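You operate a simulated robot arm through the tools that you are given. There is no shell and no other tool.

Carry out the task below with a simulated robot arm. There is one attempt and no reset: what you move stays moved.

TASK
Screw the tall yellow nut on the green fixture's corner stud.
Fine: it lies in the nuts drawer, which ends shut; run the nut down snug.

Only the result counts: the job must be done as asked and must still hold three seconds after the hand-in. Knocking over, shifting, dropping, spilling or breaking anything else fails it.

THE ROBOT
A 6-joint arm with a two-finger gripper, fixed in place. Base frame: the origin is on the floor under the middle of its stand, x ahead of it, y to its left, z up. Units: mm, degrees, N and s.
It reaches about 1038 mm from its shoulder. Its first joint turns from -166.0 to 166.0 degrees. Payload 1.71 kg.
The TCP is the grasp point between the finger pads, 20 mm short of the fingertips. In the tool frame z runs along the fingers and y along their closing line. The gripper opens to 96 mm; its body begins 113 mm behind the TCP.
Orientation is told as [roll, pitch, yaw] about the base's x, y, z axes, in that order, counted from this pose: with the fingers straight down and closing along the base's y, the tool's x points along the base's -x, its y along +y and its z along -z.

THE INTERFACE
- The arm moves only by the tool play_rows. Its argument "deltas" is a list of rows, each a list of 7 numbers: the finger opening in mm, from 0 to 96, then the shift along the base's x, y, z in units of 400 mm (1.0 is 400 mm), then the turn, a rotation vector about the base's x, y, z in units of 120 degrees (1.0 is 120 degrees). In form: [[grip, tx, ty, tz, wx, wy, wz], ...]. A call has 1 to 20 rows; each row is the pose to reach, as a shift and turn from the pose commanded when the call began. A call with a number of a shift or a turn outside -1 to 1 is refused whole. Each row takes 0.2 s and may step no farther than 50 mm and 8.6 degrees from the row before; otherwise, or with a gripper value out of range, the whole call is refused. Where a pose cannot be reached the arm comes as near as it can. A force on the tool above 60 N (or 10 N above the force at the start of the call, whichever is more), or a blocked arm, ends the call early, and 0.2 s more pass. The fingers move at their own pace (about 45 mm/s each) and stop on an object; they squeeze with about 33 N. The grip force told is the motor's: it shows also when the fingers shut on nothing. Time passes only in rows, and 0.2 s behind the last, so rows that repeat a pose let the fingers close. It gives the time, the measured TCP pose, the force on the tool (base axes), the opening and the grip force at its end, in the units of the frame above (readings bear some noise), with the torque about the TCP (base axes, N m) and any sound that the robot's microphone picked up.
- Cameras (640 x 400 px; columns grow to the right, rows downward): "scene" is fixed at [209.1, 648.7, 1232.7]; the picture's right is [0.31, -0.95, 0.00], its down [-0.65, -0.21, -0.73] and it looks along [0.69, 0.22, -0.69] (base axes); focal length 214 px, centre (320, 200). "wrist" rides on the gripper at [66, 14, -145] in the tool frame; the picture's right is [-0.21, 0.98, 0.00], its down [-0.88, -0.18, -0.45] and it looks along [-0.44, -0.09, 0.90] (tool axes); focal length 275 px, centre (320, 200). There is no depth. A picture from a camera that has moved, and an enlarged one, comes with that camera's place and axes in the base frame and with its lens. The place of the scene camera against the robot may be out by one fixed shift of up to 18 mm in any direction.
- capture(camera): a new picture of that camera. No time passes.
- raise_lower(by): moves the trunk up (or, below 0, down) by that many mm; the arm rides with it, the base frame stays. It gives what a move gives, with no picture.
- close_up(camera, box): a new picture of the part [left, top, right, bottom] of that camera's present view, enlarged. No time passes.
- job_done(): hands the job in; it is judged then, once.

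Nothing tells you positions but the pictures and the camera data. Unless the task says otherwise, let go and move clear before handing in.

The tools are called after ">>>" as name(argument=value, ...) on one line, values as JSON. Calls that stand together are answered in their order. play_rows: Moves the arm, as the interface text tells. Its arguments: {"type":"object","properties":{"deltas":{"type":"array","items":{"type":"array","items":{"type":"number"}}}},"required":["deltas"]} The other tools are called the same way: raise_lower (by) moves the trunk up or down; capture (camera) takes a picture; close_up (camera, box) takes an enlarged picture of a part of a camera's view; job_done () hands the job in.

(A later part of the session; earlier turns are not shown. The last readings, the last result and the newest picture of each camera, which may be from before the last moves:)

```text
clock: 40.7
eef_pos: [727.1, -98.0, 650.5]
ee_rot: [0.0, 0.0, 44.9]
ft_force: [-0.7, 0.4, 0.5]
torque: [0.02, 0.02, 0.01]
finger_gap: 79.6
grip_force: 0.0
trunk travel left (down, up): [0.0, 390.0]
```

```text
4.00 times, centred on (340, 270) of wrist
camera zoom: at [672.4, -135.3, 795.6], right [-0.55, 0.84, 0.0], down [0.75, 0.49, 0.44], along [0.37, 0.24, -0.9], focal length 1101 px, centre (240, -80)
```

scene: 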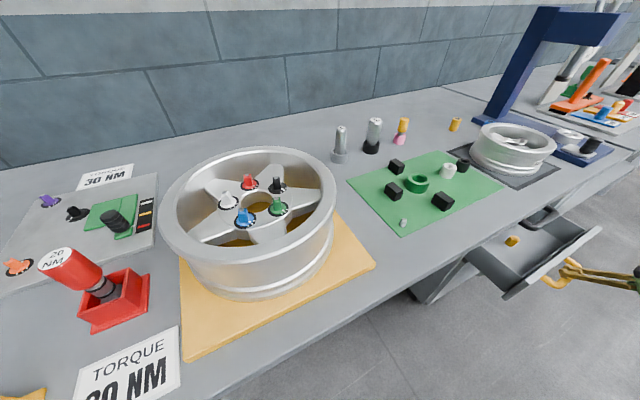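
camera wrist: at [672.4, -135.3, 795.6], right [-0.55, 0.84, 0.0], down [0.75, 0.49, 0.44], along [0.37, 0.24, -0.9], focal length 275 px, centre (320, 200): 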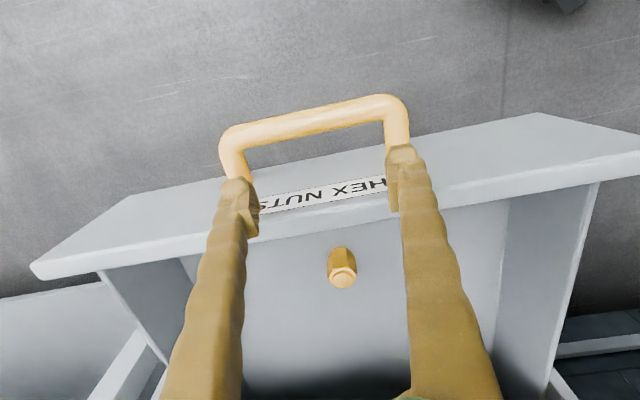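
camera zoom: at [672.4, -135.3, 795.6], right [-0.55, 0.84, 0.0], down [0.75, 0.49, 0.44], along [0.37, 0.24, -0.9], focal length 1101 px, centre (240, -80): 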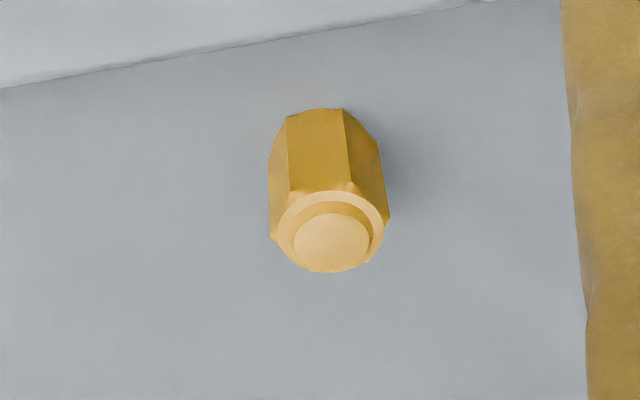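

Two views with a good baseline agree: the nut's hex top is centred at (838.3, 3.3, 559), about 30 mm across flats, standing on the drawer floor at about z 526, with a pair of flats facing yaw ≈ 15.5°. I'll turn the gripper to that yaw above it and check alignment.

>>> play_rows(deltas=[[80, 0.0397, 0.0362, -0.0036, 0, 0, -0.035], [70, 0.0794, 0.0724, -0.0071, 0, 0, -0.07], [60, 0.1191, 0.1085, -0.0107, 0, 0, -0.105], [56, 0.1589, 0.1447, -0.0143, 0, 0, -0.14], [56, 0.1986, 0.1809, -0.0179, 0, 0, -0.175], [56, 0.2383, 0.2171, -0.0214, 0, 0, -0.21], [56, 0.278, 0.2533, -0.025, 0, 0, -0.245], [56, 0.278, 0.2533, -0.025, 0, 0, -0.245]])

>>> capture(camera="wrist")

>>> close_up(camera="scene", box=[460, 160, 620, 260])

```text
clock: 42.5
eef_pos: [833.8, 2.2, 648.1]
ee_rot: [-0.3, -0.3, 15.4]
ft_force: [0.4, 1.9, 50.2]
torque: [0.1, 0.05, -2.18]
finger_gap: 60.9
grip_force: 33.5
trunk travel left (down, up): [0.0, 390.0]
```

```text
taken
camera wrist: at [766.9, -1.7, 792.0], right [-0.06, 1.0, 0.0], down [0.89, 0.06, 0.45], along [0.45, 0.03, -0.89], focal length 275 px, centre (320, 200)
```

wrist: 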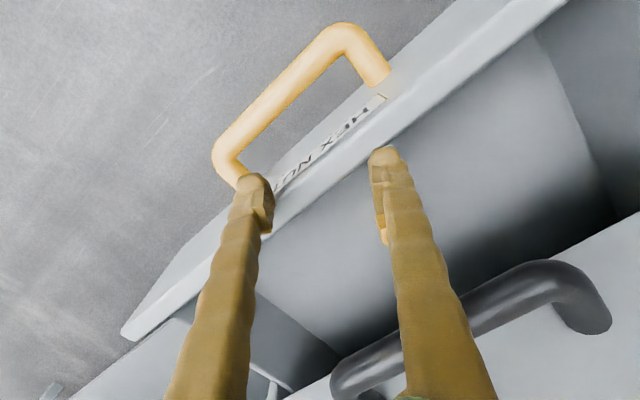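

```text
4.00 times, centred on (540, 210) of scene
camera zoom: at [209.1, 648.7, 1232.7], right [0.31, -0.95, 0.0], down [-0.65, -0.21, -0.73], along [0.69, 0.22, -0.69], focal length 858 px, centre (-560, 160)
```

zoom: 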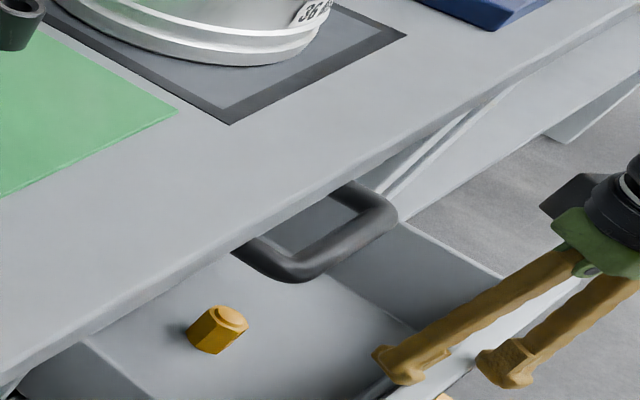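

The fingertips have caught the top of the drawer's front panel (50 N up), and the drawer has been pushed partly shut; the nut is still standing. I cut the height too low while crossing the panel, so I'll lift straight up now.

>>> play_rows(deltas=[[61, 0, 0, 0.025, 0, 0, 0], [61, 0, 0, 0.06, 0, 0, 0], [61, 0, 0, 0.12, 0, 0, 0], [61, 0, 0, 0.2, 0, 0, 0], [61, 0, 0, 0.2, 0, 0, 0]])

>>> capture(camera="wrist")

>>> capture(camera="scene")

```text
clock: 43.7
eef_pos: [839.7, 2.4, 719.4]
ee_rot: [-0.1, 0.0, 15.5]
ft_force: [0.1, -0.3, -0.7]
torque: [0.02, -0.01, 0.0]
finger_gap: 60.7
grip_force: 0.1
trunk travel left (down, up): [0.0, 390.0]
```

```text
taken
camera wrist: at [772.9, -1.8, 864.7], right [-0.06, 1.0, 0.0], down [0.89, 0.06, 0.44], along [0.44, 0.03, -0.9], focal length 275 px, centre (320, 200)
```

wrist: 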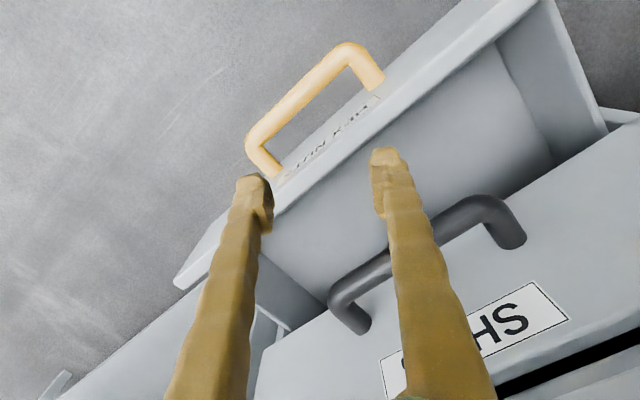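

```text
taken
```

scene: 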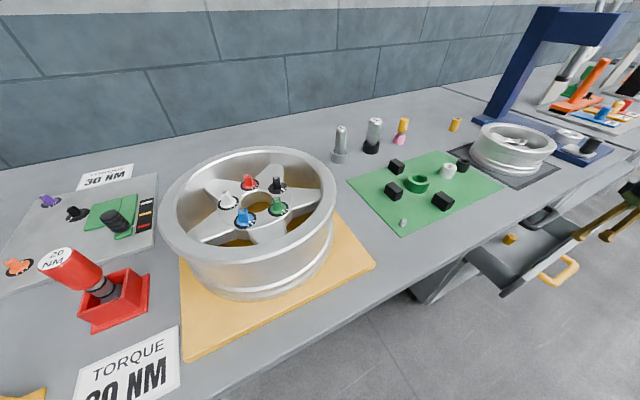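

The drawer is now open about 135 mm with the nut still upright. I'll re-hook the handle with the same 45° approach, and from now on keep the fingertips above z 640 whenever crossing the front panel.

>>> play_rows(deltas=[[50, -0.0198, -0.0167, -0.0047, 0.0239, -0.0409, 0.0291], [40, -0.0396, -0.0334, -0.0094, 0.0478, -0.0819, 0.0583], [30, -0.0594, -0.0501, -0.0141, 0.0716, -0.1228, 0.0874], [20, -0.0793, -0.0668, -0.0188, 0.0955, -0.1637, 0.1165], [10, -0.0991, -0.0834, -0.0234, 0.1194, -0.2046, 0.1456], [10, -0.1189, -0.1001, -0.0281, 0.1433, -0.2456, 0.1748], [10, -0.1387, -0.1168, -0.0328, 0.1671, -0.2865, 0.2039], [10, -0.1585, -0.1335, -0.0375, 0.191, -0.3274, 0.233], [10, -0.1585, -0.1335, -0.0875, 0.191, -0.3274, 0.233], [10, -0.1585, -0.1335, -0.1375, 0.191, -0.3274, 0.233], [10, -0.1585, -0.1335, -0.205, 0.191, -0.3274, 0.233], [10, -0.1585, -0.1335, -0.205, 0.191, -0.3274, 0.233]])

>>> capture(camera="wrist")

>>> close_up(camera="scene", box=[460, 190, 640, 302])

```text
clock: 46.3
eef_pos: [776.6, -50.9, 636.7]
ee_rot: [0.0, -45.0, 45.0]
ft_force: [-1.0, -0.3, 0.3]
torque: [-0.01, -0.02, -0.02]
finger_gap: 9.9
grip_force: 0.1
trunk travel left (down, up): [0.0, 390.0]
```

```text
taken
camera wrist: at [662.8, -147.0, 694.0], right [-0.59, 0.8, 0.15], down [0.35, 0.09, 0.93], along [0.73, 0.6, -0.33], focal length 275 px, centre (320, 200)
```

wrist: 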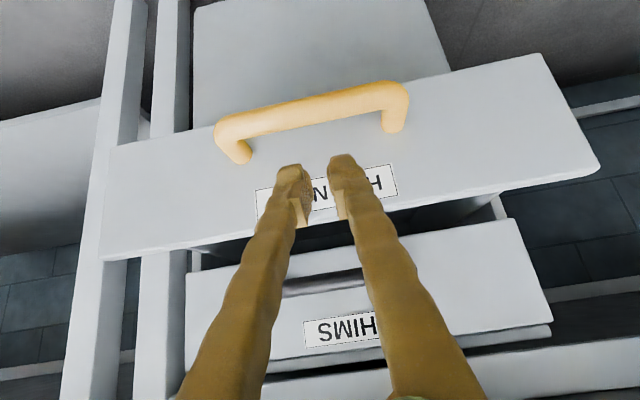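

```text
3.56 times, centred on (550, 246) of scene
camera zoom: at [209.1, 648.7, 1232.7], right [0.31, -0.95, 0.0], down [-0.65, -0.21, -0.73], along [0.69, 0.22, -0.69], focal length 763 px, centre (-498, 36)
```

zoom: 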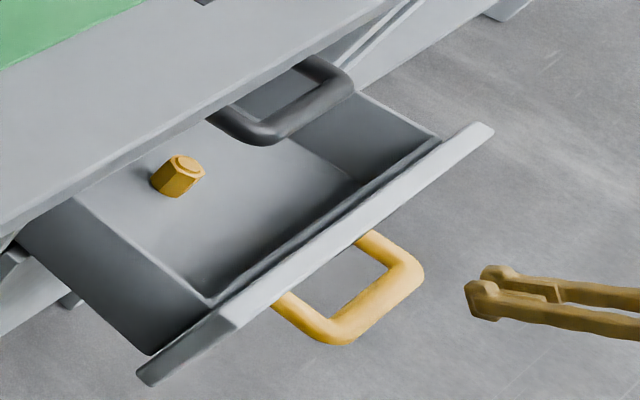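

>>> play_rows(deltas=[[10, 0.0125, 0.0125, -0.0197, 0, 0, 0], [10, 0.0249, 0.0249, -0.0394, 0, 0, 0], [10, 0.0374, 0.0374, -0.0591, 0, 0, 0], [10, 0.0498, 0.0498, -0.0788, 0, 0, 0], [10, 0.0623, 0.0623, -0.0984, 0, 0, 0], [10, 0.0748, 0.0748, -0.1181, 0, 0, 0], [10, 0.0872, 0.0872, -0.1378, 0, 0, 0], [10, 0.0997, 0.0997, -0.1575, 0, 0, 0], [10, 0.0997, 0.0997, -0.1575, 0, 0, 0]])

>>> close_up(camera="wrist", box=[160, 60, 480, 260])

```text
clock: 48.3
eef_pos: [814.7, -10.7, 575.3]
ee_rot: [0.0, -45.0, 45.0]
ft_force: [-0.6, 0.3, -0.4]
torque: [-0.01, -0.03, -0.02]
finger_gap: 10.1
grip_force: 0.1
trunk travel left (down, up): [0.0, 390.0]
```

```text
2.00 times, centred on (320, 160) of wrist
camera zoom: at [700.9, -106.7, 630.8], right [-0.59, 0.8, 0.15], down [0.35, 0.09, 0.93], along [0.73, 0.6, -0.33], focal length 551 px, centre (320, 280)
```

zoom: 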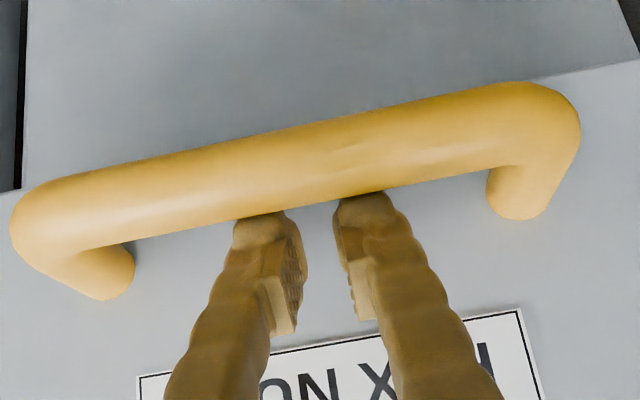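

Hooked behind the bar again. Pulling the drawer back out slowly.

>>> play_rows(deltas=[[10, -0.0053, -0.0053, 0, 0, 0, 0], [10, -0.0106, -0.0106, 0, 0, 0, 0], [10, -0.0159, -0.0159, 0, 0, 0, 0], [10, -0.0212, -0.0212, 0, 0, 0, 0], [10, -0.0283, -0.0283, 0, 0, 0, 0], [10, -0.0371, -0.0371, 0, 0, 0, 0], [10, -0.0477, -0.0477, 0, 0, 0, 0], [10, -0.0583, -0.0583, 0, 0, 0, 0], [10, -0.0689, -0.0689, 0, 0, 0, 0], [10, -0.0795, -0.0795, 0, 0, 0, 0], [10, -0.0901, -0.0901, 0, 0, 0, 0], [10, -0.1007, -0.1007, 0, 0, 0, 0], [10, -0.1113, -0.1113, 0, 0, 0, 0], [10, -0.1219, -0.1219, 0, 0, 0, 0], [10, -0.1325, -0.1325, 0, 0, 0, 0], [10, -0.1431, -0.1431, 0, 0, 0, 0], [10, -0.1537, -0.1537, 0, 0, 0, 0], [10, -0.1643, -0.1643, 0, 0, 0, 0], [10, -0.1732, -0.1732, 0, 0, 0, 0], [10, -0.1785, -0.1785, 0, 0, 0, 0]])

>>> play_rows(deltas=[[10, -0.0053, -0.0053, 0, 0, 0, 0], [10, -0.0141, -0.0141, 0, 0, 0, 0], [10, -0.0247, -0.0247, 0, 0, 0, 0], [10, -0.0353, -0.0353, 0, 0, 0, 0], [10, -0.0459, -0.0459, 0, 0, 0, 0], [10, -0.0565, -0.0565, 0, 0, 0, 0], [10, -0.0653, -0.0653, 0, 0, 0, 0], [10, -0.0706, -0.0706, 0, 0, 0, 0], [10, -0.0724, -0.0724, 0, 0, 0, 0], [10, -0.0724, -0.0724, 0, 0, 0, 0]])

>>> close_up(camera="scene", box=[430, 200, 640, 331])

```text
clock: 52.5
eef_pos: [743.9, -82.4, 575.9]
ee_rot: [-0.1, -45.0, 45.0]
ft_force: [0.1, 0.4, 0.8]
torque: [0.01, -0.02, -0.04]
finger_gap: 10.0
grip_force: 0.1
trunk travel left (down, up): [0.0, 390.0]
```

```text
clock: 54.7
eef_pos: [713.4, -111.2, 573.7]
ee_rot: [0.1, -45.0, 45.1]
ft_force: [0.9, 0.6, 0.3]
torque: [0.06, 0.02, 0.02]
finger_gap: 9.8
grip_force: 0.1
trunk travel left (down, up): [0.0, 390.0]
```

```text
3.05 times, centred on (535, 266) of scene
camera zoom: at [209.1, 648.7, 1232.7], right [0.31, -0.95, 0.0], down [-0.65, -0.21, -0.73], along [0.69, 0.22, -0.69], focal length 654 px, centre (-335, 0)
```

zoom: 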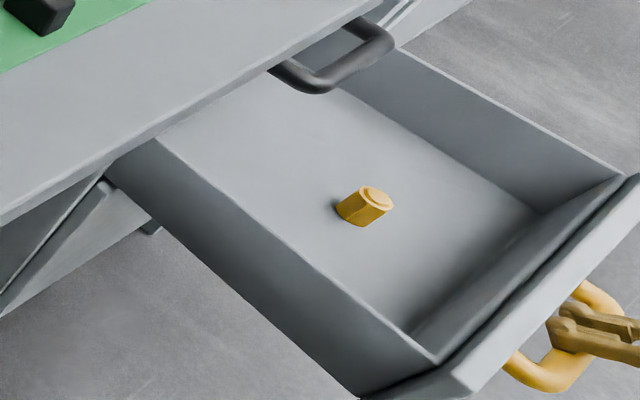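

>>> play_rows(deltas=[[10, 0.0053, 0.0053, 0, 0, 0, 0], [10, 0.0106, 0.0106, 0, 0, 0, 0], [10, -0.0019, -0.0019, 0.0177, 0, 0, 0], [10, -0.0144, -0.0144, 0.0354, 0, 0, 0], [10, -0.0269, -0.0269, 0.053, 0, 0, 0], [10, -0.0519, -0.0519, 0.0884, 0, 0, 0], [10, -0.0769, -0.0769, 0.1237, 0, 0, 0], [10, -0.1019, -0.1019, 0.159, 0, 0, 0], [10, -0.1019, -0.1019, 0.25, 0, 0, 0], [10, -0.1019, -0.1019, 0.36, 0, 0, 0]])

>>> play_rows(deltas=[[10, 0.0311, 0.0336, 0.0082, -0.0332, 0.0332, 0], [20, 0.0623, 0.0672, 0.0164, -0.0663, 0.0663, 0], [30, 0.0934, 0.1008, 0.0246, -0.0995, 0.0995, 0], [40, 0.1245, 0.1344, 0.0328, -0.1326, 0.1326, 0], [50, 0.1556, 0.168, 0.0409, -0.1658, 0.1658, 0], [60, 0.1868, 0.2016, 0.0491, -0.1989, 0.1989, 0], [70, 0.2179, 0.2352, 0.0573, -0.2321, 0.2321, 0], [80, 0.249, 0.2688, 0.0655, -0.2652, 0.2652, 0], [80, 0.249, 0.2688, 0.0655, -0.2652, 0.2652, 0]])

>>> capture(camera="wrist")

```text
clock: 56.9
eef_pos: [674.7, -151.1, 719.7]
ee_rot: [0.0, -45.1, 44.8]
ft_force: [0.5, -0.3, 0.0]
torque: [0.04, 0.03, 0.05]
finger_gap: 9.7
grip_force: 0.1
trunk travel left (down, up): [0.0, 390.0]
```

```text
clock: 58.9
eef_pos: [774.7, -45.5, 745.6]
ee_rot: [0.0, 0.2, 45.0]
ft_force: [-0.6, -0.5, -0.1]
torque: [0.02, 0.0, -0.01]
finger_gap: 80.1
grip_force: 0.0
trunk travel left (down, up): [0.0, 390.0]
```

```text
taken
camera wrist: at [718.8, -81.2, 890.4], right [-0.55, 0.84, 0.0], down [0.75, 0.49, 0.44], along [0.37, 0.24, -0.9], focal length 275 px, centre (320, 200)
```

wrist: 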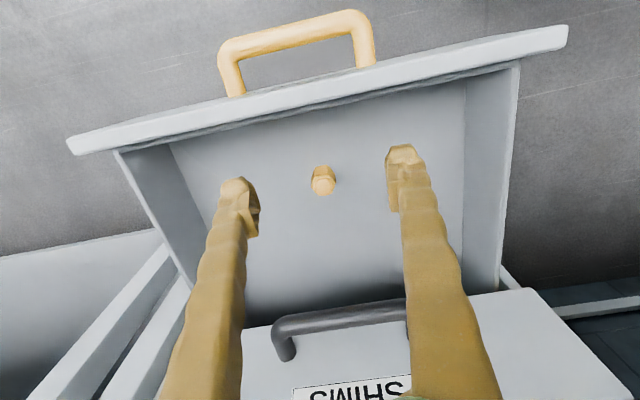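

>>> close_up(camera="wrist", box=[280, 155, 360, 205])

```text
8.00 times, centred on (320, 180) of wrist
camera zoom: at [718.8, -81.2, 890.4], right [-0.55, 0.84, 0.0], down [0.75, 0.49, 0.44], along [0.37, 0.24, -0.9], focal length 2202 px, centre (320, 360)
```

zoom: 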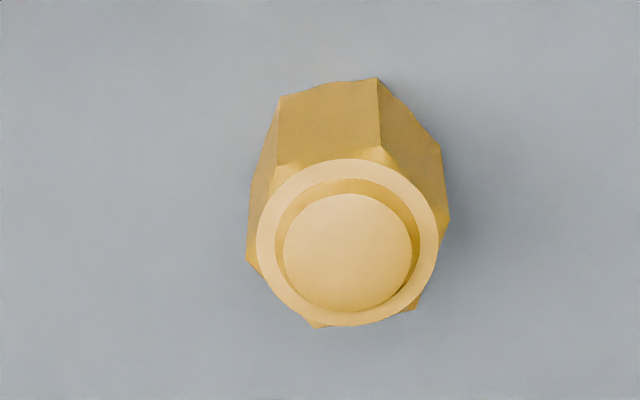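

The drawer is back open and the nut is at about (835.5, −0.2), still with flats at yaw 15.5°. I'll rotate and centre above it while staying high.

>>> play_rows(deltas=[[74, 0.0253, 0.0189, -0.0232, 0, 0, -0.041], [68, 0.0507, 0.0378, -0.0463, 0, 0, -0.0819], [62, 0.076, 0.0567, -0.0695, 0, 0, -0.1229], [56, 0.1013, 0.0755, -0.0927, 0, 0, -0.1639], [56, 0.1267, 0.0944, -0.1158, 0, 0, -0.2048], [56, 0.152, 0.1133, -0.139, 0, 0, -0.2458], [56, 0.152, 0.1133, -0.139, 0, 0, -0.2458]])

>>> capture(camera="wrist")

>>> close_up(camera="wrist", box=[220, 130, 420, 255])

```text
clock: 60.5
eef_pos: [834.7, 0.6, 689.9]
ee_rot: [-0.1, -0.1, 15.6]
ft_force: [-0.4, 0.3, -0.8]
torque: [-0.01, 0.03, 0.01]
finger_gap: 55.8
grip_force: 0.0
trunk travel left (down, up): [0.0, 390.0]
```

```text
taken
camera wrist: at [769.0, -3.3, 834.5], right [-0.06, 1.0, 0.0], down [0.89, 0.06, 0.44], along [0.44, 0.03, -0.9], focal length 275 px, centre (320, 200)
```

wrist: 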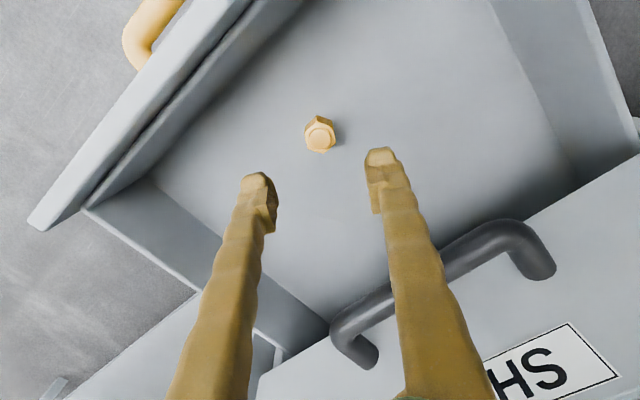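

```text
3.20 times, centred on (320, 192) of wrist
camera zoom: at [769.0, -3.3, 834.5], right [-0.06, 1.0, 0.0], down [0.89, 0.06, 0.44], along [0.44, 0.03, -0.9], focal length 881 px, centre (320, 224)
```

zoom: 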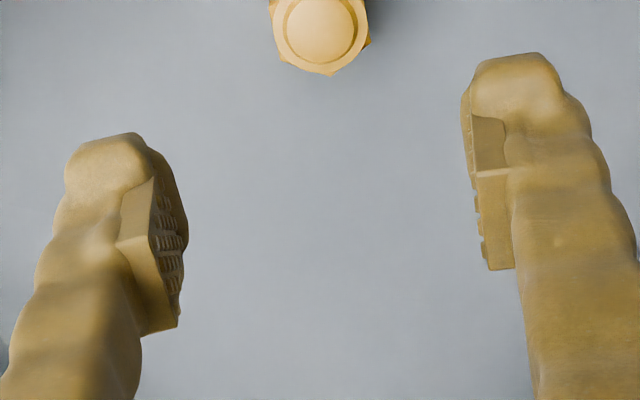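

>>> close_up(camera="wrist", box=[280, 108, 360, 158])

```text
8.00 times, centred on (320, 133) of wrist
camera zoom: at [769.0, -3.3, 834.5], right [-0.06, 1.0, 0.0], down [0.89, 0.06, 0.44], along [0.44, 0.03, -0.9], focal length 2202 px, centre (320, 736)
```

zoom: 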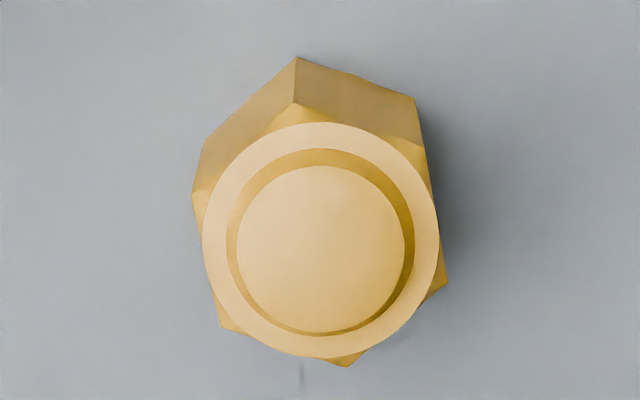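

The gripper is centred over the nut within about 1 mm. Descending to TCP z ≈ 553 with the fingers straddling it, then closing.

>>> play_rows(deltas=[[56, 0.003, 0, -0.08, 0, 0, -0.0083], [56, 0.003, 0, -0.16, 0, 0, -0.0083], [56, 0.003, 0, -0.23, 0, 0, -0.0083], [56, 0.003, 0, -0.29, 0, 0, -0.0083], [56, 0.003, 0, -0.32, 0, 0, -0.0083], [56, 0.003, 0, -0.333, 0, 0, -0.0083], [56, 0.003, 0, -0.3423, 0, 0, -0.0083], [56, 0.003, 0, -0.3423, 0, 0, -0.0083]])

>>> capture(camera="wrist")

>>> close_up(camera="scene", box=[480, 190, 640, 290])

```text
clock: 62.3
eef_pos: [835.2, 1.4, 552.0]
ee_rot: [-0.1, -0.1, 14.5]
ft_force: [0.1, -0.2, -0.6]
torque: [0.04, -0.02, 0.0]
finger_gap: 55.9
grip_force: 0.0
trunk travel left (down, up): [0.0, 390.0]
```

```text
taken
camera wrist: at [769.7, -2.2, 697.6], right [-0.05, 1.0, 0.0], down [0.89, 0.04, 0.44], along [0.44, 0.02, -0.9], focal length 275 px, centre (320, 200)
```

wrist: 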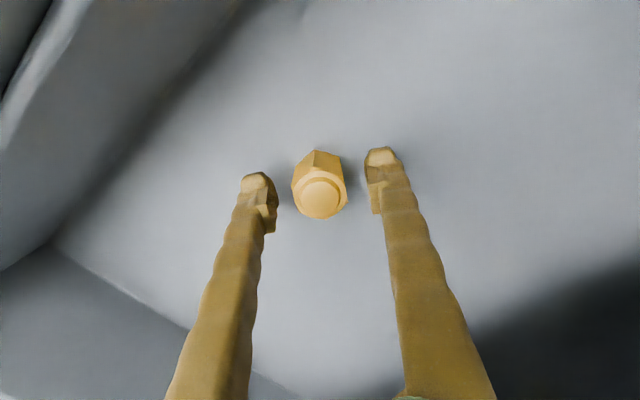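

```text
4.00 times, centred on (560, 240) of scene
camera zoom: at [209.1, 648.7, 1232.7], right [0.31, -0.95, 0.0], down [-0.65, -0.21, -0.73], along [0.69, 0.22, -0.69], focal length 858 px, centre (-640, 40)
```

zoom: 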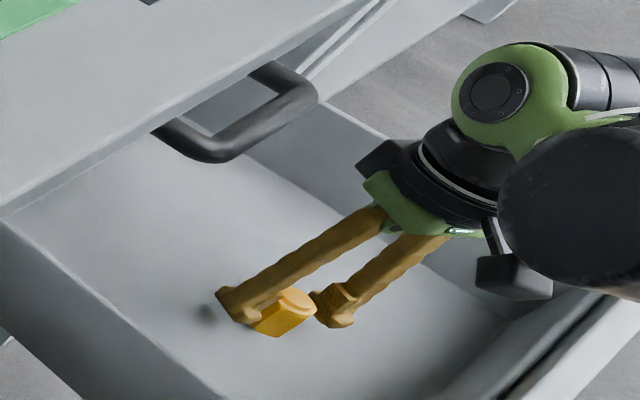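

Fingers straddle the nut cleanly. Closing on it and lifting slightly.

>>> play_rows(deltas=[[44, 0, 0, 0, 0, 0, 0], [36, 0, 0, 0, 0, 0, 0], [28, 0, 0, 0, 0, 0, 0], [20, 0, 0, 0, 0, 0, 0], [15, 0, 0, 0, 0, 0, 0], [15, 0, 0, 0, 0, 0, 0]])

>>> close_up(camera="wrist", box=[240, 130, 400, 230])

```text
clock: 63.7
eef_pos: [835.7, 0.6, 552.6]
ee_rot: [-0.1, -0.1, 14.5]
ft_force: [0.6, 0.0, 0.6]
torque: [-0.02, -0.02, 0.02]
finger_gap: 28.7
grip_force: 33.4
trunk travel left (down, up): [0.0, 390.0]
```

```text
4.00 times, centred on (320, 180) of wrist
camera zoom: at [769.7, -2.2, 697.7], right [-0.05, 1.0, 0.0], down [0.89, 0.04, 0.44], along [0.44, 0.02, -0.9], focal length 1101 px, centre (320, 280)
```

zoom: 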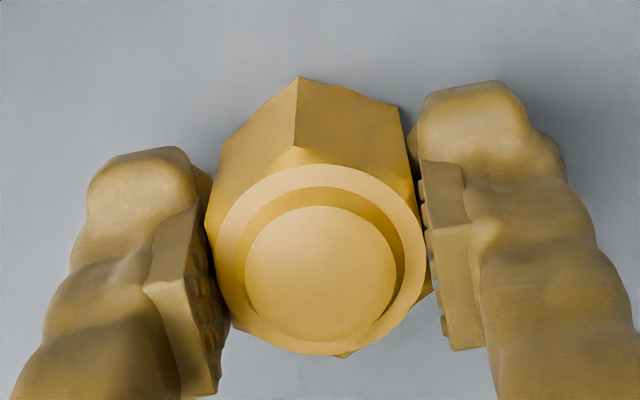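

Gripped at 28.7 mm on the flats. Lifting straight up out of the drawer.

>>> play_rows(deltas=[[15, 0, 0, 0.0125, 0, 0, 0], [15, 0, 0, 0.0375, 0, 0, 0], [15, 0, 0, 0.075, 0, 0, 0], [15, 0, 0, 0.15, 0, 0, 0], [15, 0, 0, 0.235, 0, 0, 0], [15, 0, 0, 0.32, 0, 0, 0], [15, 0, 0, 0.405, 0, 0, 0], [15, 0, 0, 0.49, 0, 0, 0], [15, 0, 0, 0.575, 0, 0, 0], [15, 0, 0, 0.62, 0, 0, 0]])

>>> capture(camera="wrist")

>>> capture(camera="scene")

```text
clock: 65.9
eef_pos: [837.0, -0.3, 801.4]
ee_rot: [-0.1, -0.1, 14.4]
ft_force: [0.2, -0.5, -1.4]
torque: [0.02, -0.01, 0.02]
finger_gap: 29.1
grip_force: 33.0
trunk travel left (down, up): [0.0, 390.0]
```

```text
taken
camera wrist: at [771.3, -3.1, 945.5], right [-0.05, 1.0, 0.0], down [0.9, 0.04, 0.44], along [0.44, 0.02, -0.9], focal length 275 px, centre (320, 200)
```

wrist: 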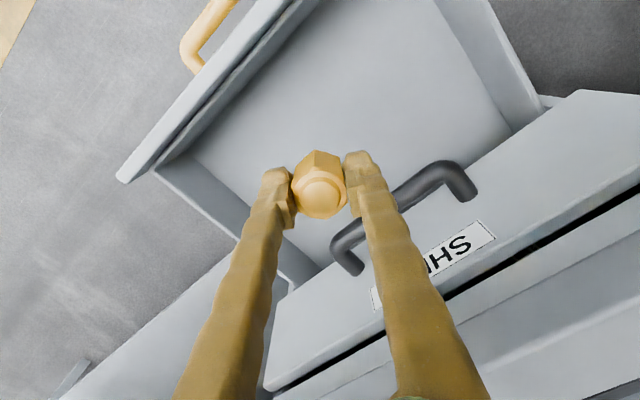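

```text
taken
```

scene: 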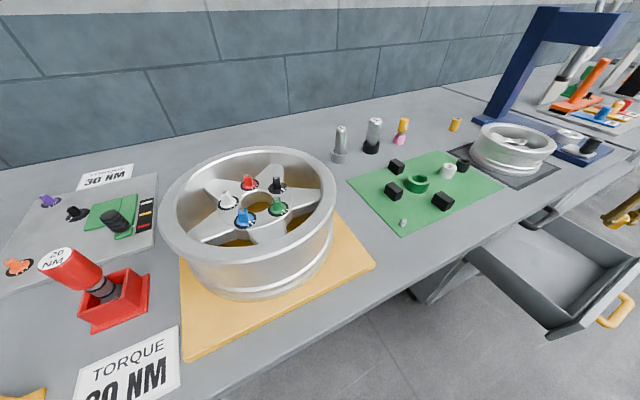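

The nut is firmly held. I'll raise the trunk 250 mm so the arm can work above the bench in the same comfortable posture.

>>> raise_lower(by=250)

```text
clock: 68.5
eef_pos: [836.9, 0.2, 1049.4]
ee_rot: [-0.2, 0.0, 14.6]
ft_force: [0.5, -0.1, -1.7]
torque: [0.01, 0.0, 0.07]
finger_gap: 28.9
grip_force: 33.1
trunk travel left (down, up): [-250.0, 140.0]
```

>>> play_rows(deltas=[[15, -0.014, 0.0386, 0.0125, 0, 0, 0.0234], [15, -0.042, 0.1159, 0.03, 0, 0, 0.047], [15, -0.07, 0.193, 0.05, 0, 0, 0.0703], [15, -0.098, 0.27, 0.075, 0, 0, 0.0937], [15, -0.126, 0.3477, 0.075, 0, 0, 0.117], [15, -0.154, 0.425, 0.075, 0, 0, 0.14], [15, -0.182, 0.502, 0.075, 0, 0, 0.164], [15, -0.21, 0.58, 0.075, 0, 0, 0.1875], [15, -0.238, 0.657, 0.075, 0, 0, 0.1875], [15, -0.266, 0.734, 0.075, 0, 0, 0.1875], [15, -0.28, 0.7725, 0.075, 0, 0, 0.1875]])

>>> capture(camera="wrist")

>>> capture(camera="scene")

```text
clock: 70.9
eef_pos: [725.3, 308.3, 1079.2]
ee_rot: [0.0, 0.0, 36.9]
ft_force: [0.6, -0.1, -0.6]
torque: [-0.02, 0.0, 0.02]
finger_gap: 28.9
grip_force: 33.1
trunk travel left (down, up): [-250.0, 140.0]
```

```text
taken
camera wrist: at [665.8, 280.5, 1224.7], right [-0.42, 0.91, 0.0], down [0.81, 0.38, 0.44], along [0.4, 0.19, -0.9], focal length 275 px, centre (320, 200)
```

wrist: 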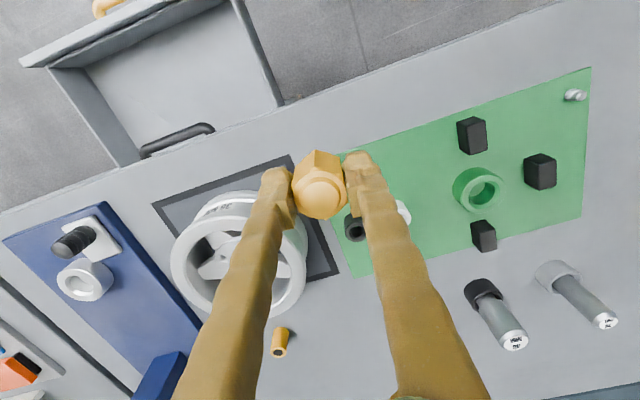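

```text
taken
```

scene: 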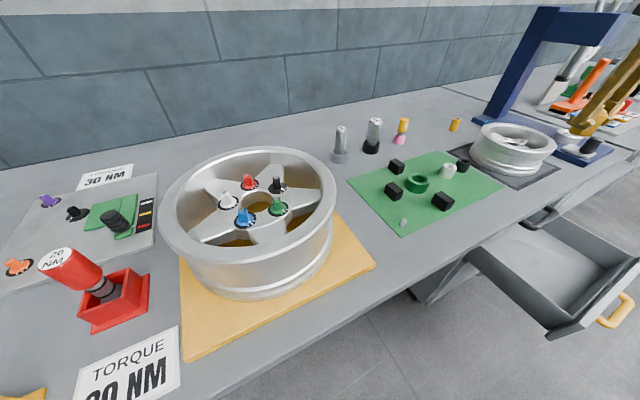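

>>> close_up(camera="wrist", box=[544, 75, 608, 115])

>>> close_up(camera="scene", box=[380, 205, 428, 235])

```text
10.00 times, centred on (576, 95) of wrist
camera zoom: at [665.8, 280.5, 1224.7], right [-0.42, 0.91, 0.0], down [0.81, 0.38, 0.44], along [0.4, 0.19, -0.9], focal length 2753 px, centre (-2240, 1250)
```

zoom: 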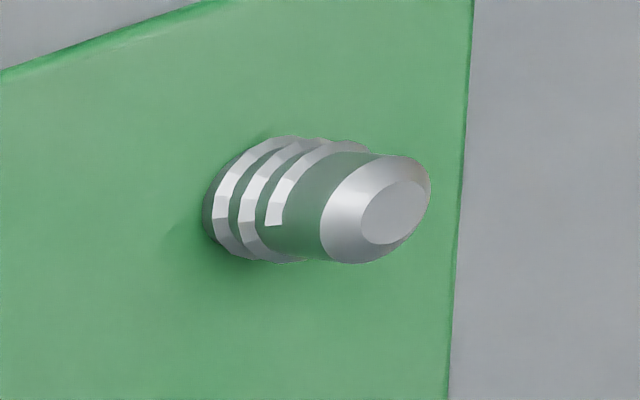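

```text
13.33 times, centred on (404, 220) of scene
camera zoom: at [209.1, 648.7, 1232.7], right [0.31, -0.95, 0.0], down [-0.65, -0.21, -0.73], along [0.69, 0.22, -0.69], focal length 2860 px, centre (-800, -67)
```

zoom: 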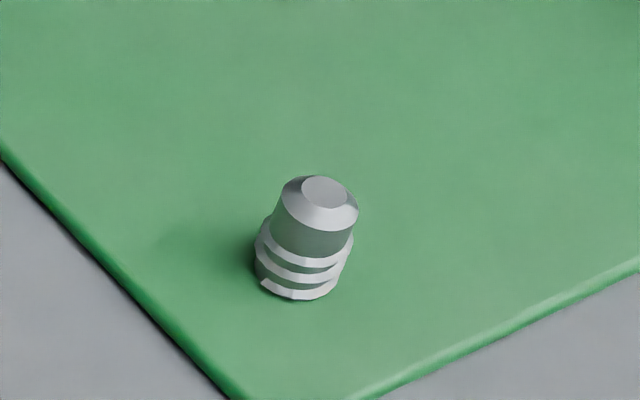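

The stud shows a smooth pilot tip and about three thread coils; its top triangulates to about (568, 572, 884) on a plate at z ≈ 859. I'll move over with the nut held just beyond it, so the wrist camera can see the stud clearly.

>>> play_rows(deltas=[[15, -0.021, 0.0475, 0, 0, 0, 0.024], [15, -0.0628, 0.1425, 0, 0, 0, 0.048], [15, -0.105, 0.2375, 0, 0, 0, 0.072], [15, -0.1466, 0.3325, 0, 0, 0, 0.096], [15, -0.1885, 0.4275, 0, 0, 0, 0.12], [15, -0.2303, 0.5225, 0, 0, 0, 0.144], [15, -0.272, 0.6175, 0, 0, 0, 0.168], [15, -0.314, 0.7125, 0, 0, 0, 0.1925], [15, -0.335, 0.76, 0, 0, 0, 0.1925], [15, -0.335, 0.76, -0.08, 0, 0, 0.1925], [15, -0.335, 0.76, -0.16, 0, 0, 0.1925], [15, -0.335, 0.76, -0.2475, 0, 0, 0.1925], [15, -0.335, 0.76, -0.2475, 0, 0, 0.1925]])

>>> capture(camera="wrist")

>>> capture(camera="scene")

```text
clock: 73.7
eef_pos: [590.5, 613.8, 981.1]
ee_rot: [0.0, 0.0, 60.1]
ft_force: [-0.1, 0.6, -1.7]
torque: [-0.02, -0.01, -0.01]
finger_gap: 29.1
grip_force: 33.6
trunk travel left (down, up): [-250.0, 140.0]
```

```text
taken
camera wrist: at [547.3, 563.3, 1126.5], right [-0.75, 0.67, 0.0], down [0.6, 0.67, 0.44], along [0.3, 0.33, -0.9], focal length 275 px, centre (320, 200)
```

wrist: 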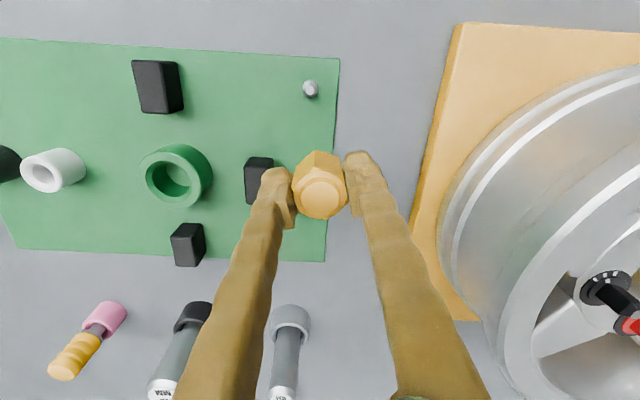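

```text
taken
```

scene: 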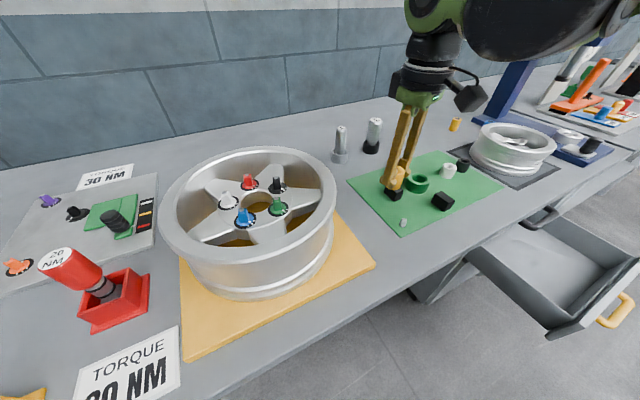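

>>> close_up(camera="wrist", box=[280, 68, 344, 108])

>>> close_up(camera="scene", box=[392, 212, 416, 227])

>>> close_up(camera="scene", box=[360, 150, 440, 200])

```text
10.00 times, centred on (312, 88) of wrist
camera zoom: at [547.3, 563.3, 1126.5], right [-0.75, 0.67, 0.0], down [0.6, 0.67, 0.44], along [0.3, 0.33, -0.9], focal length 2753 px, centre (400, 1320)
```

zoom: 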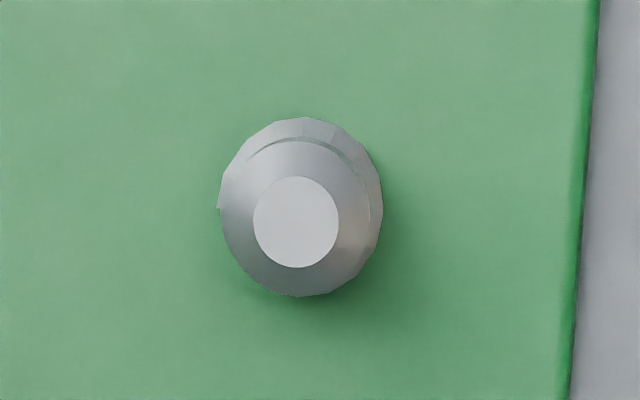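

```text
16.00 times, centred on (404, 220) of scene
camera zoom: at [209.1, 648.7, 1232.7], right [0.31, -0.95, 0.0], down [-0.65, -0.21, -0.73], along [0.69, 0.22, -0.69], focal length 3432 px, centre (-1024, -112)
```

zoom: 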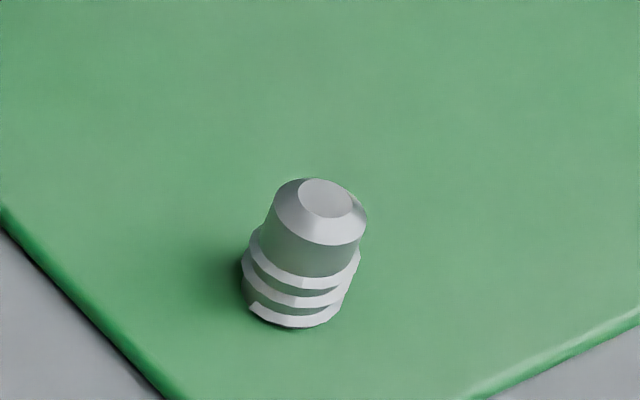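

```text
8.00 times, centred on (400, 175) of scene
camera zoom: at [209.1, 648.7, 1232.7], right [0.31, -0.95, 0.0], down [-0.65, -0.21, -0.73], along [0.69, 0.22, -0.69], focal length 1716 px, centre (-320, 400)
```

zoom: 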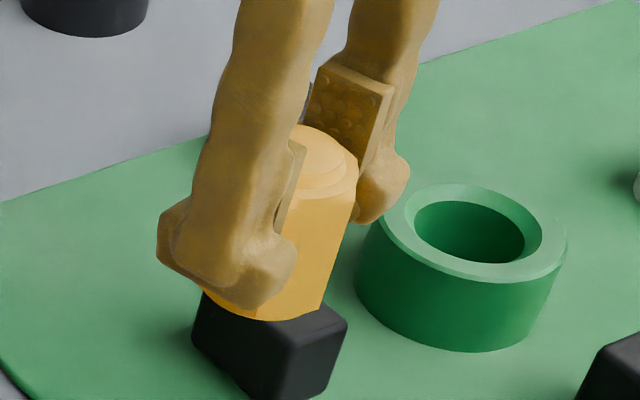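

The thread ridges rise to the right, so this is a right-hand stud and the nut turns clockwise from above. The stud's top centre is at (567.2, 572.3). Before placing the nut I'll check how far the wrist can turn counter-clockwise, to get the longest strokes.

>>> play_rows(deltas=[[15, 0, 0, 0.02, 0, 0, 0.06], [15, 0, 0, 0.04, 0, 0, 0.12], [15, 0, 0, 0.04, 0, 0, 0.18], [15, 0, 0, 0.04, 0, 0, 0.24], [15, 0, 0, 0.04, 0, 0, 0.3], [15, 0, 0, 0.04, 0, 0, 0.36], [15, 0, 0, 0.04, 0, 0, 0.42], [15, 0, 0, 0.04, 0, 0, 0.48], [15, 0, 0, 0.04, 0, 0, 0.54], [15, 0, 0, 0.04, 0, 0, 0.6], [15, 0, 0, 0.04, 0, 0, 0.66], [15, 0, 0, 0.04, 0, 0, 0.72], [15, 0, 0, 0.04, 0, 0, 0.75]])

>>> capture(camera="scene")

```text
clock: 76.5
eef_pos: [592.1, 612.9, 998.0]
ee_rot: [0.0, -0.1, 150.2]
ft_force: [0.3, 0.2, -1.1]
torque: [0.01, -0.02, -0.02]
finger_gap: 29.1
grip_force: 33.4
trunk travel left (down, up): [-250.0, 140.0]
```

```text
taken
```

scene: 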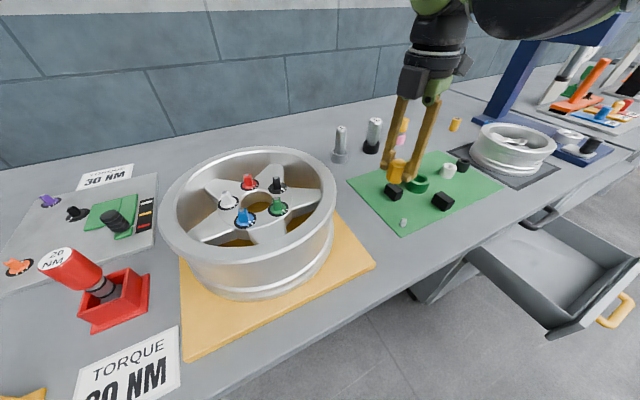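

>>> play_rows(deltas=[[15, 0, 0, 0, 0, 0, 0.06], [15, 0, 0, 0, 0, 0, 0.12], [15, 0, 0, 0, 0, 0, 0.18], [15, 0, 0, 0, 0, 0, 0.24], [15, 0, 0, 0, 0, 0, 0.3], [15, 0, 0, 0, 0, 0, 0.36], [15, 0, 0, 0, 0, 0, 0.42], [15, 0, 0, 0, 0, 0, 0.48], [15, 0, 0, 0, 0, 0, 0.5]])

```text
clock: 78.5
eef_pos: [591.5, 613.1, 997.9]
ee_rot: [-0.1, -0.1, -149.8]
ft_force: [0.0, -0.4, -2.7]
torque: [0.01, 0.01, 0.02]
finger_gap: 29.0
grip_force: 32.9
trunk travel left (down, up): [-250.0, 140.0]
```

>>> play_rows(deltas=[[15, 0, 0, 0, 0, 0, 0.06], [15, 0, 0, 0, 0, 0, 0.12], [15, 0, 0, 0, 0, 0, 0.18], [15, 0, 0, 0, 0, 0, 0.24], [15, 0, 0, 0, 0, 0, 0.3], [15, 0, 0, 0, 0, 0, 0.36], [15, 0, 0, 0, 0, 0, 0.42], [15, 0, 0, 0, 0, 0, 0.48], [15, 0, 0, 0, 0, 0, 0.54], [15, 0, 0, 0, 0, 0, 0.6], [15, 0, 0, 0, 0, 0, 0.66], [15, 0, 0, 0, 0, 0, 0.72], [15, 0, 0, 0, 0, 0, 0.75]])

```text
clock: 81.3
eef_pos: [589.4, 615.4, 997.9]
ee_rot: [0.1, 0.1, -139.6]
ft_force: [0.4, -0.3, -1.4]
torque: [0.02, 0.01, -0.01]
finger_gap: 28.7
grip_force: 33.1
out of reach, approached as far as the arm can: row 2, 3, 4, 5, 6, 7, 8, 9, 10, 11, 12, 13
trunk travel left (down, up): [-250.0, 140.0]
```

The wrist can turn out to about yaw 220°, giving long clockwise strokes. I'll re-measure the stud from the opposite camera side (yaw 205°) so any camera bias cancels.

>>> play_rows(deltas=[[15, -0.043, -0.0336, -0.01, 0, 0, -0.032], [15, -0.086, -0.0673, -0.02, 0, 0, -0.064], [15, -0.129, -0.1009, -0.03, 0, 0, -0.096], [15, -0.172, -0.1345, -0.0425, 0, 0, -0.128], [15, -0.172, -0.1345, -0.0425, 0, 0, -0.128]])

>>> capture(camera="wrist")

```text
clock: 82.5
eef_pos: [522.3, 558.9, 980.6]
ee_rot: [0.2, 0.0, -155.1]
ft_force: [-0.1, 0.7, 0.0]
torque: [0.05, -0.05, -0.03]
finger_gap: 29.0
grip_force: 33.0
trunk travel left (down, up): [-250.0, 140.0]
```

```text
taken
camera wrist: at [588.7, 573.6, 1126.0], right [0.22, -0.97, 0.0], down [-0.87, -0.2, 0.44], along [-0.43, -0.1, -0.9], focal length 275 px, centre (320, 200)
```

wrist: 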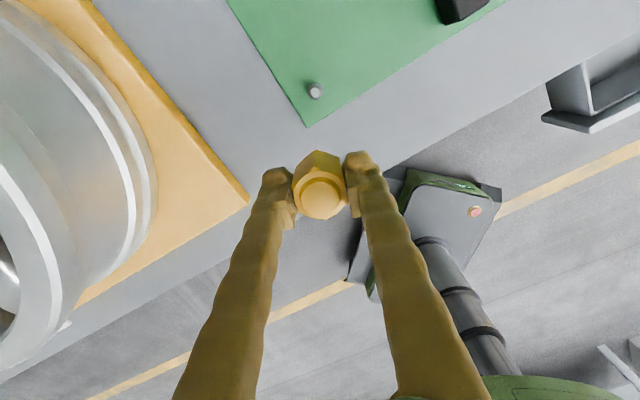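

>>> close_up(camera="wrist", box=[284, 72, 348, 112])

>>> close_up(camera="wrist", box=[240, 130, 400, 230])

```text
10.00 times, centred on (316, 92) of wrist
camera zoom: at [588.7, 573.6, 1126.0], right [0.22, -0.97, 0.0], down [-0.87, -0.2, 0.44], along [-0.43, -0.1, -0.9], focal length 2753 px, centre (360, 1280)
```

zoom: 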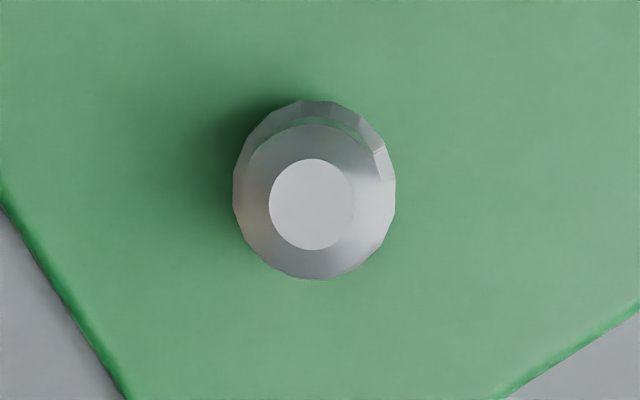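

```text
4.00 times, centred on (320, 180) of wrist
camera zoom: at [588.7, 573.6, 1126.0], right [0.22, -0.97, 0.0], down [-0.87, -0.2, 0.44], along [-0.43, -0.1, -0.9], focal length 1101 px, centre (320, 280)
```

zoom: 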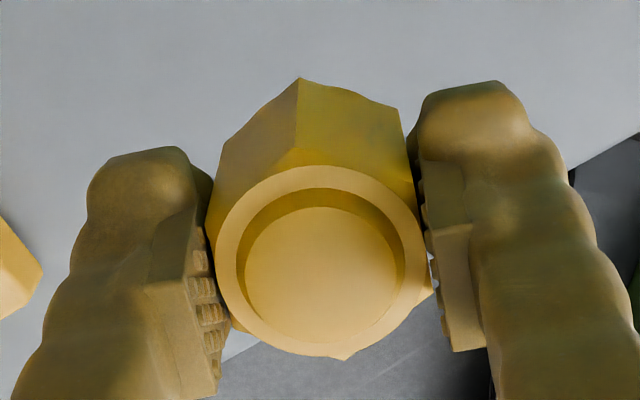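

Both sides agree on the stud's top centre: (566.9, 572.5). I'll bring the nut directly over it at about 30 mm clearance and verify from the scene camera.

>>> play_rows(deltas=[[15, 0.0362, 0.0115, 0, 0, 0, 0], [15, 0.0723, 0.023, 0, 0, 0, 0], [15, 0.1085, 0.0345, -0.03, 0, 0, 0], [15, 0.1085, 0.0345, -0.065, 0, 0, 0], [15, 0.1085, 0.0345, -0.1015, 0, 0, 0], [15, 0.1085, 0.0345, -0.1015, 0, 0, 0]])

>>> close_up(camera="scene", box=[364, 175, 444, 225])

>>> capture(camera="wrist")

```text
clock: 83.9
eef_pos: [566.8, 572.4, 940.2]
ee_rot: [0.1, -0.1, -155.0]
ft_force: [0.0, 0.3, -1.4]
torque: [-0.04, 0.0, 0.02]
finger_gap: 28.8
grip_force: 32.9
trunk travel left (down, up): [-250.0, 140.0]
```

```text
8.00 times, centred on (404, 200) of scene
camera zoom: at [209.1, 648.7, 1232.7], right [0.31, -0.95, 0.0], down [-0.65, -0.21, -0.73], along [0.69, 0.22, -0.69], focal length 1716 px, centre (-352, 200)
```

zoom: 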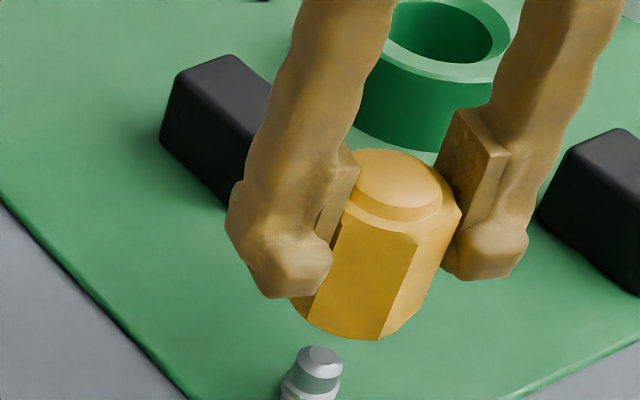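

```text
taken
camera wrist: at [633.0, 587.9, 1085.2], right [0.23, -0.97, 0.0], down [-0.87, -0.2, 0.45], along [-0.43, -0.1, -0.9], focal length 275 px, centre (320, 200)
```

wrist: 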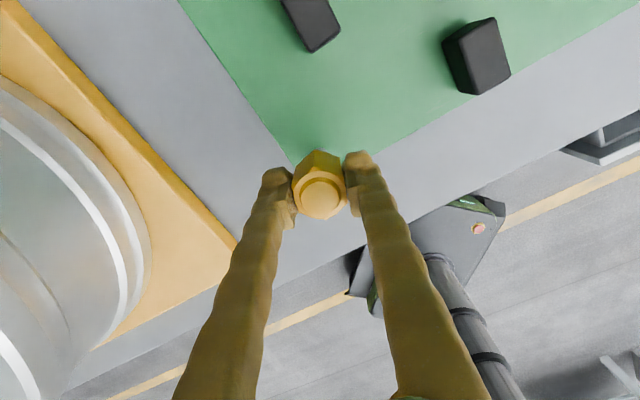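

>>> close_up(camera="scene", box=[392, 188, 432, 213])

>>> close_up(camera="scene", box=[384, 204, 424, 229])

```text
16.00 times, centred on (412, 200) of scene
camera zoom: at [209.1, 648.7, 1232.7], right [0.31, -0.95, 0.0], down [-0.65, -0.21, -0.73], along [0.69, 0.22, -0.69], focal length 3432 px, centre (-1152, 192)
```

zoom: 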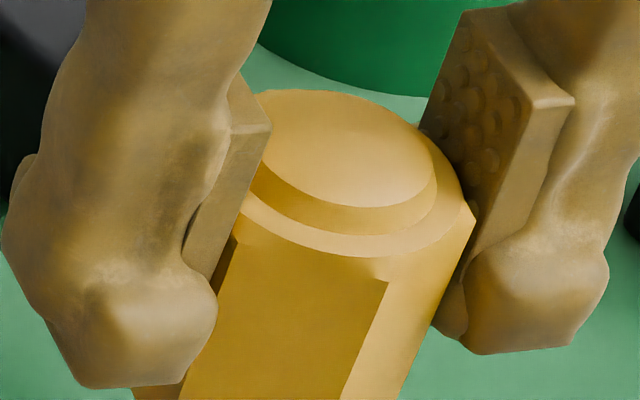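

```text
16.00 times, centred on (404, 216) of scene
camera zoom: at [209.1, 648.7, 1232.7], right [0.31, -0.95, 0.0], down [-0.65, -0.21, -0.73], along [0.69, 0.22, -0.69], focal length 3432 px, centre (-1024, -64)
```

zoom: 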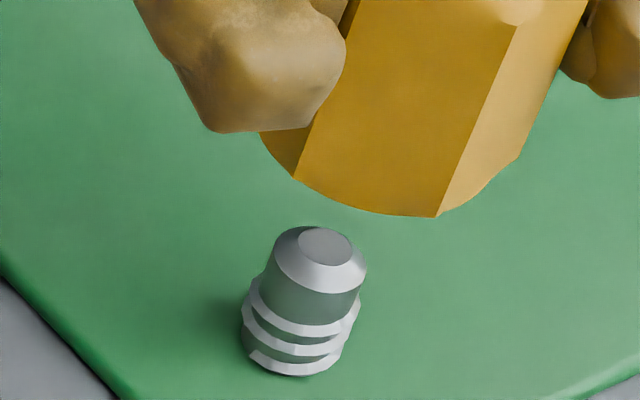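

The nut is on the stud axis within about 1 mm, well inside the chamfer's lead-in. I'll lower it gently onto the pilot and watch the force.

>>> play_rows(deltas=[[15, -0.001, 0.0015, -0.025, 0, 0, 0], [15, -0.001, 0.0015, -0.05, 0, 0, 0], [15, -0.001, 0.0015, -0.065, 0, 0, 0], [15, -0.001, 0.0015, -0.07, 0, 0, 0], [15, -0.001, 0.0015, -0.075, 0, 0, 0], [15, -0.001, 0.0015, -0.08, 0, 0, 0], [15, -0.001, 0.0015, -0.085, 0, 0, 0], [15, -0.001, 0.0015, -0.09, 0, 0, 0]])

>>> close_up(camera="scene", box=[380, 192, 428, 222])

```text
clock: 85.7
eef_pos: [565.1, 574.1, 903.3]
ee_rot: [0.1, -0.1, -155.1]
ft_force: [-0.3, 1.0, 2.9]
torque: [-0.02, 0.03, -0.02]
finger_gap: 29.0
grip_force: 32.9
trunk travel left (down, up): [-250.0, 140.0]
```

```text
13.33 times, centred on (404, 207) of scene
camera zoom: at [209.1, 648.7, 1232.7], right [0.31, -0.95, 0.0], down [-0.65, -0.21, -0.73], along [0.69, 0.22, -0.69], focal length 2860 px, centre (-800, 107)
```

zoom: 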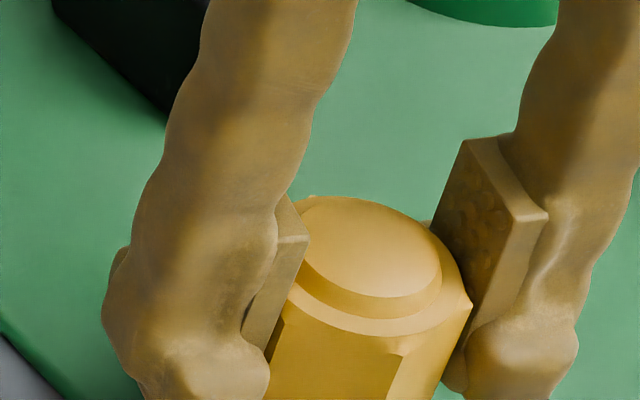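

>>> play_rows(deltas=[[15, 0, 0, -0.0025, 0, 0, 0], [15, 0, 0, -0.005, 0, 0, 0], [15, 0, 0, -0.0075, 0, 0, 0], [15, 0, 0, -0.01, 0, 0, 0], [15, 0, 0, -0.0125, 0, 0, 0], [15, 0, 0, -0.015, 0, 0, 0], [15, 0, 0, -0.0175, 0, 0, 0], [15, 0, 0, -0.0175, 0, 0, 0]])

```text
clock: 87.5
eef_pos: [564.0, 572.5, 898.1]
ee_rot: [0.1, 0.0, -155.2]
ft_force: [-1.1, 4.0, 22.7]
torque: [0.06, 0.02, -0.01]
finger_gap: 28.6
grip_force: 33.0
trunk travel left (down, up): [-250.0, 140.0]
```

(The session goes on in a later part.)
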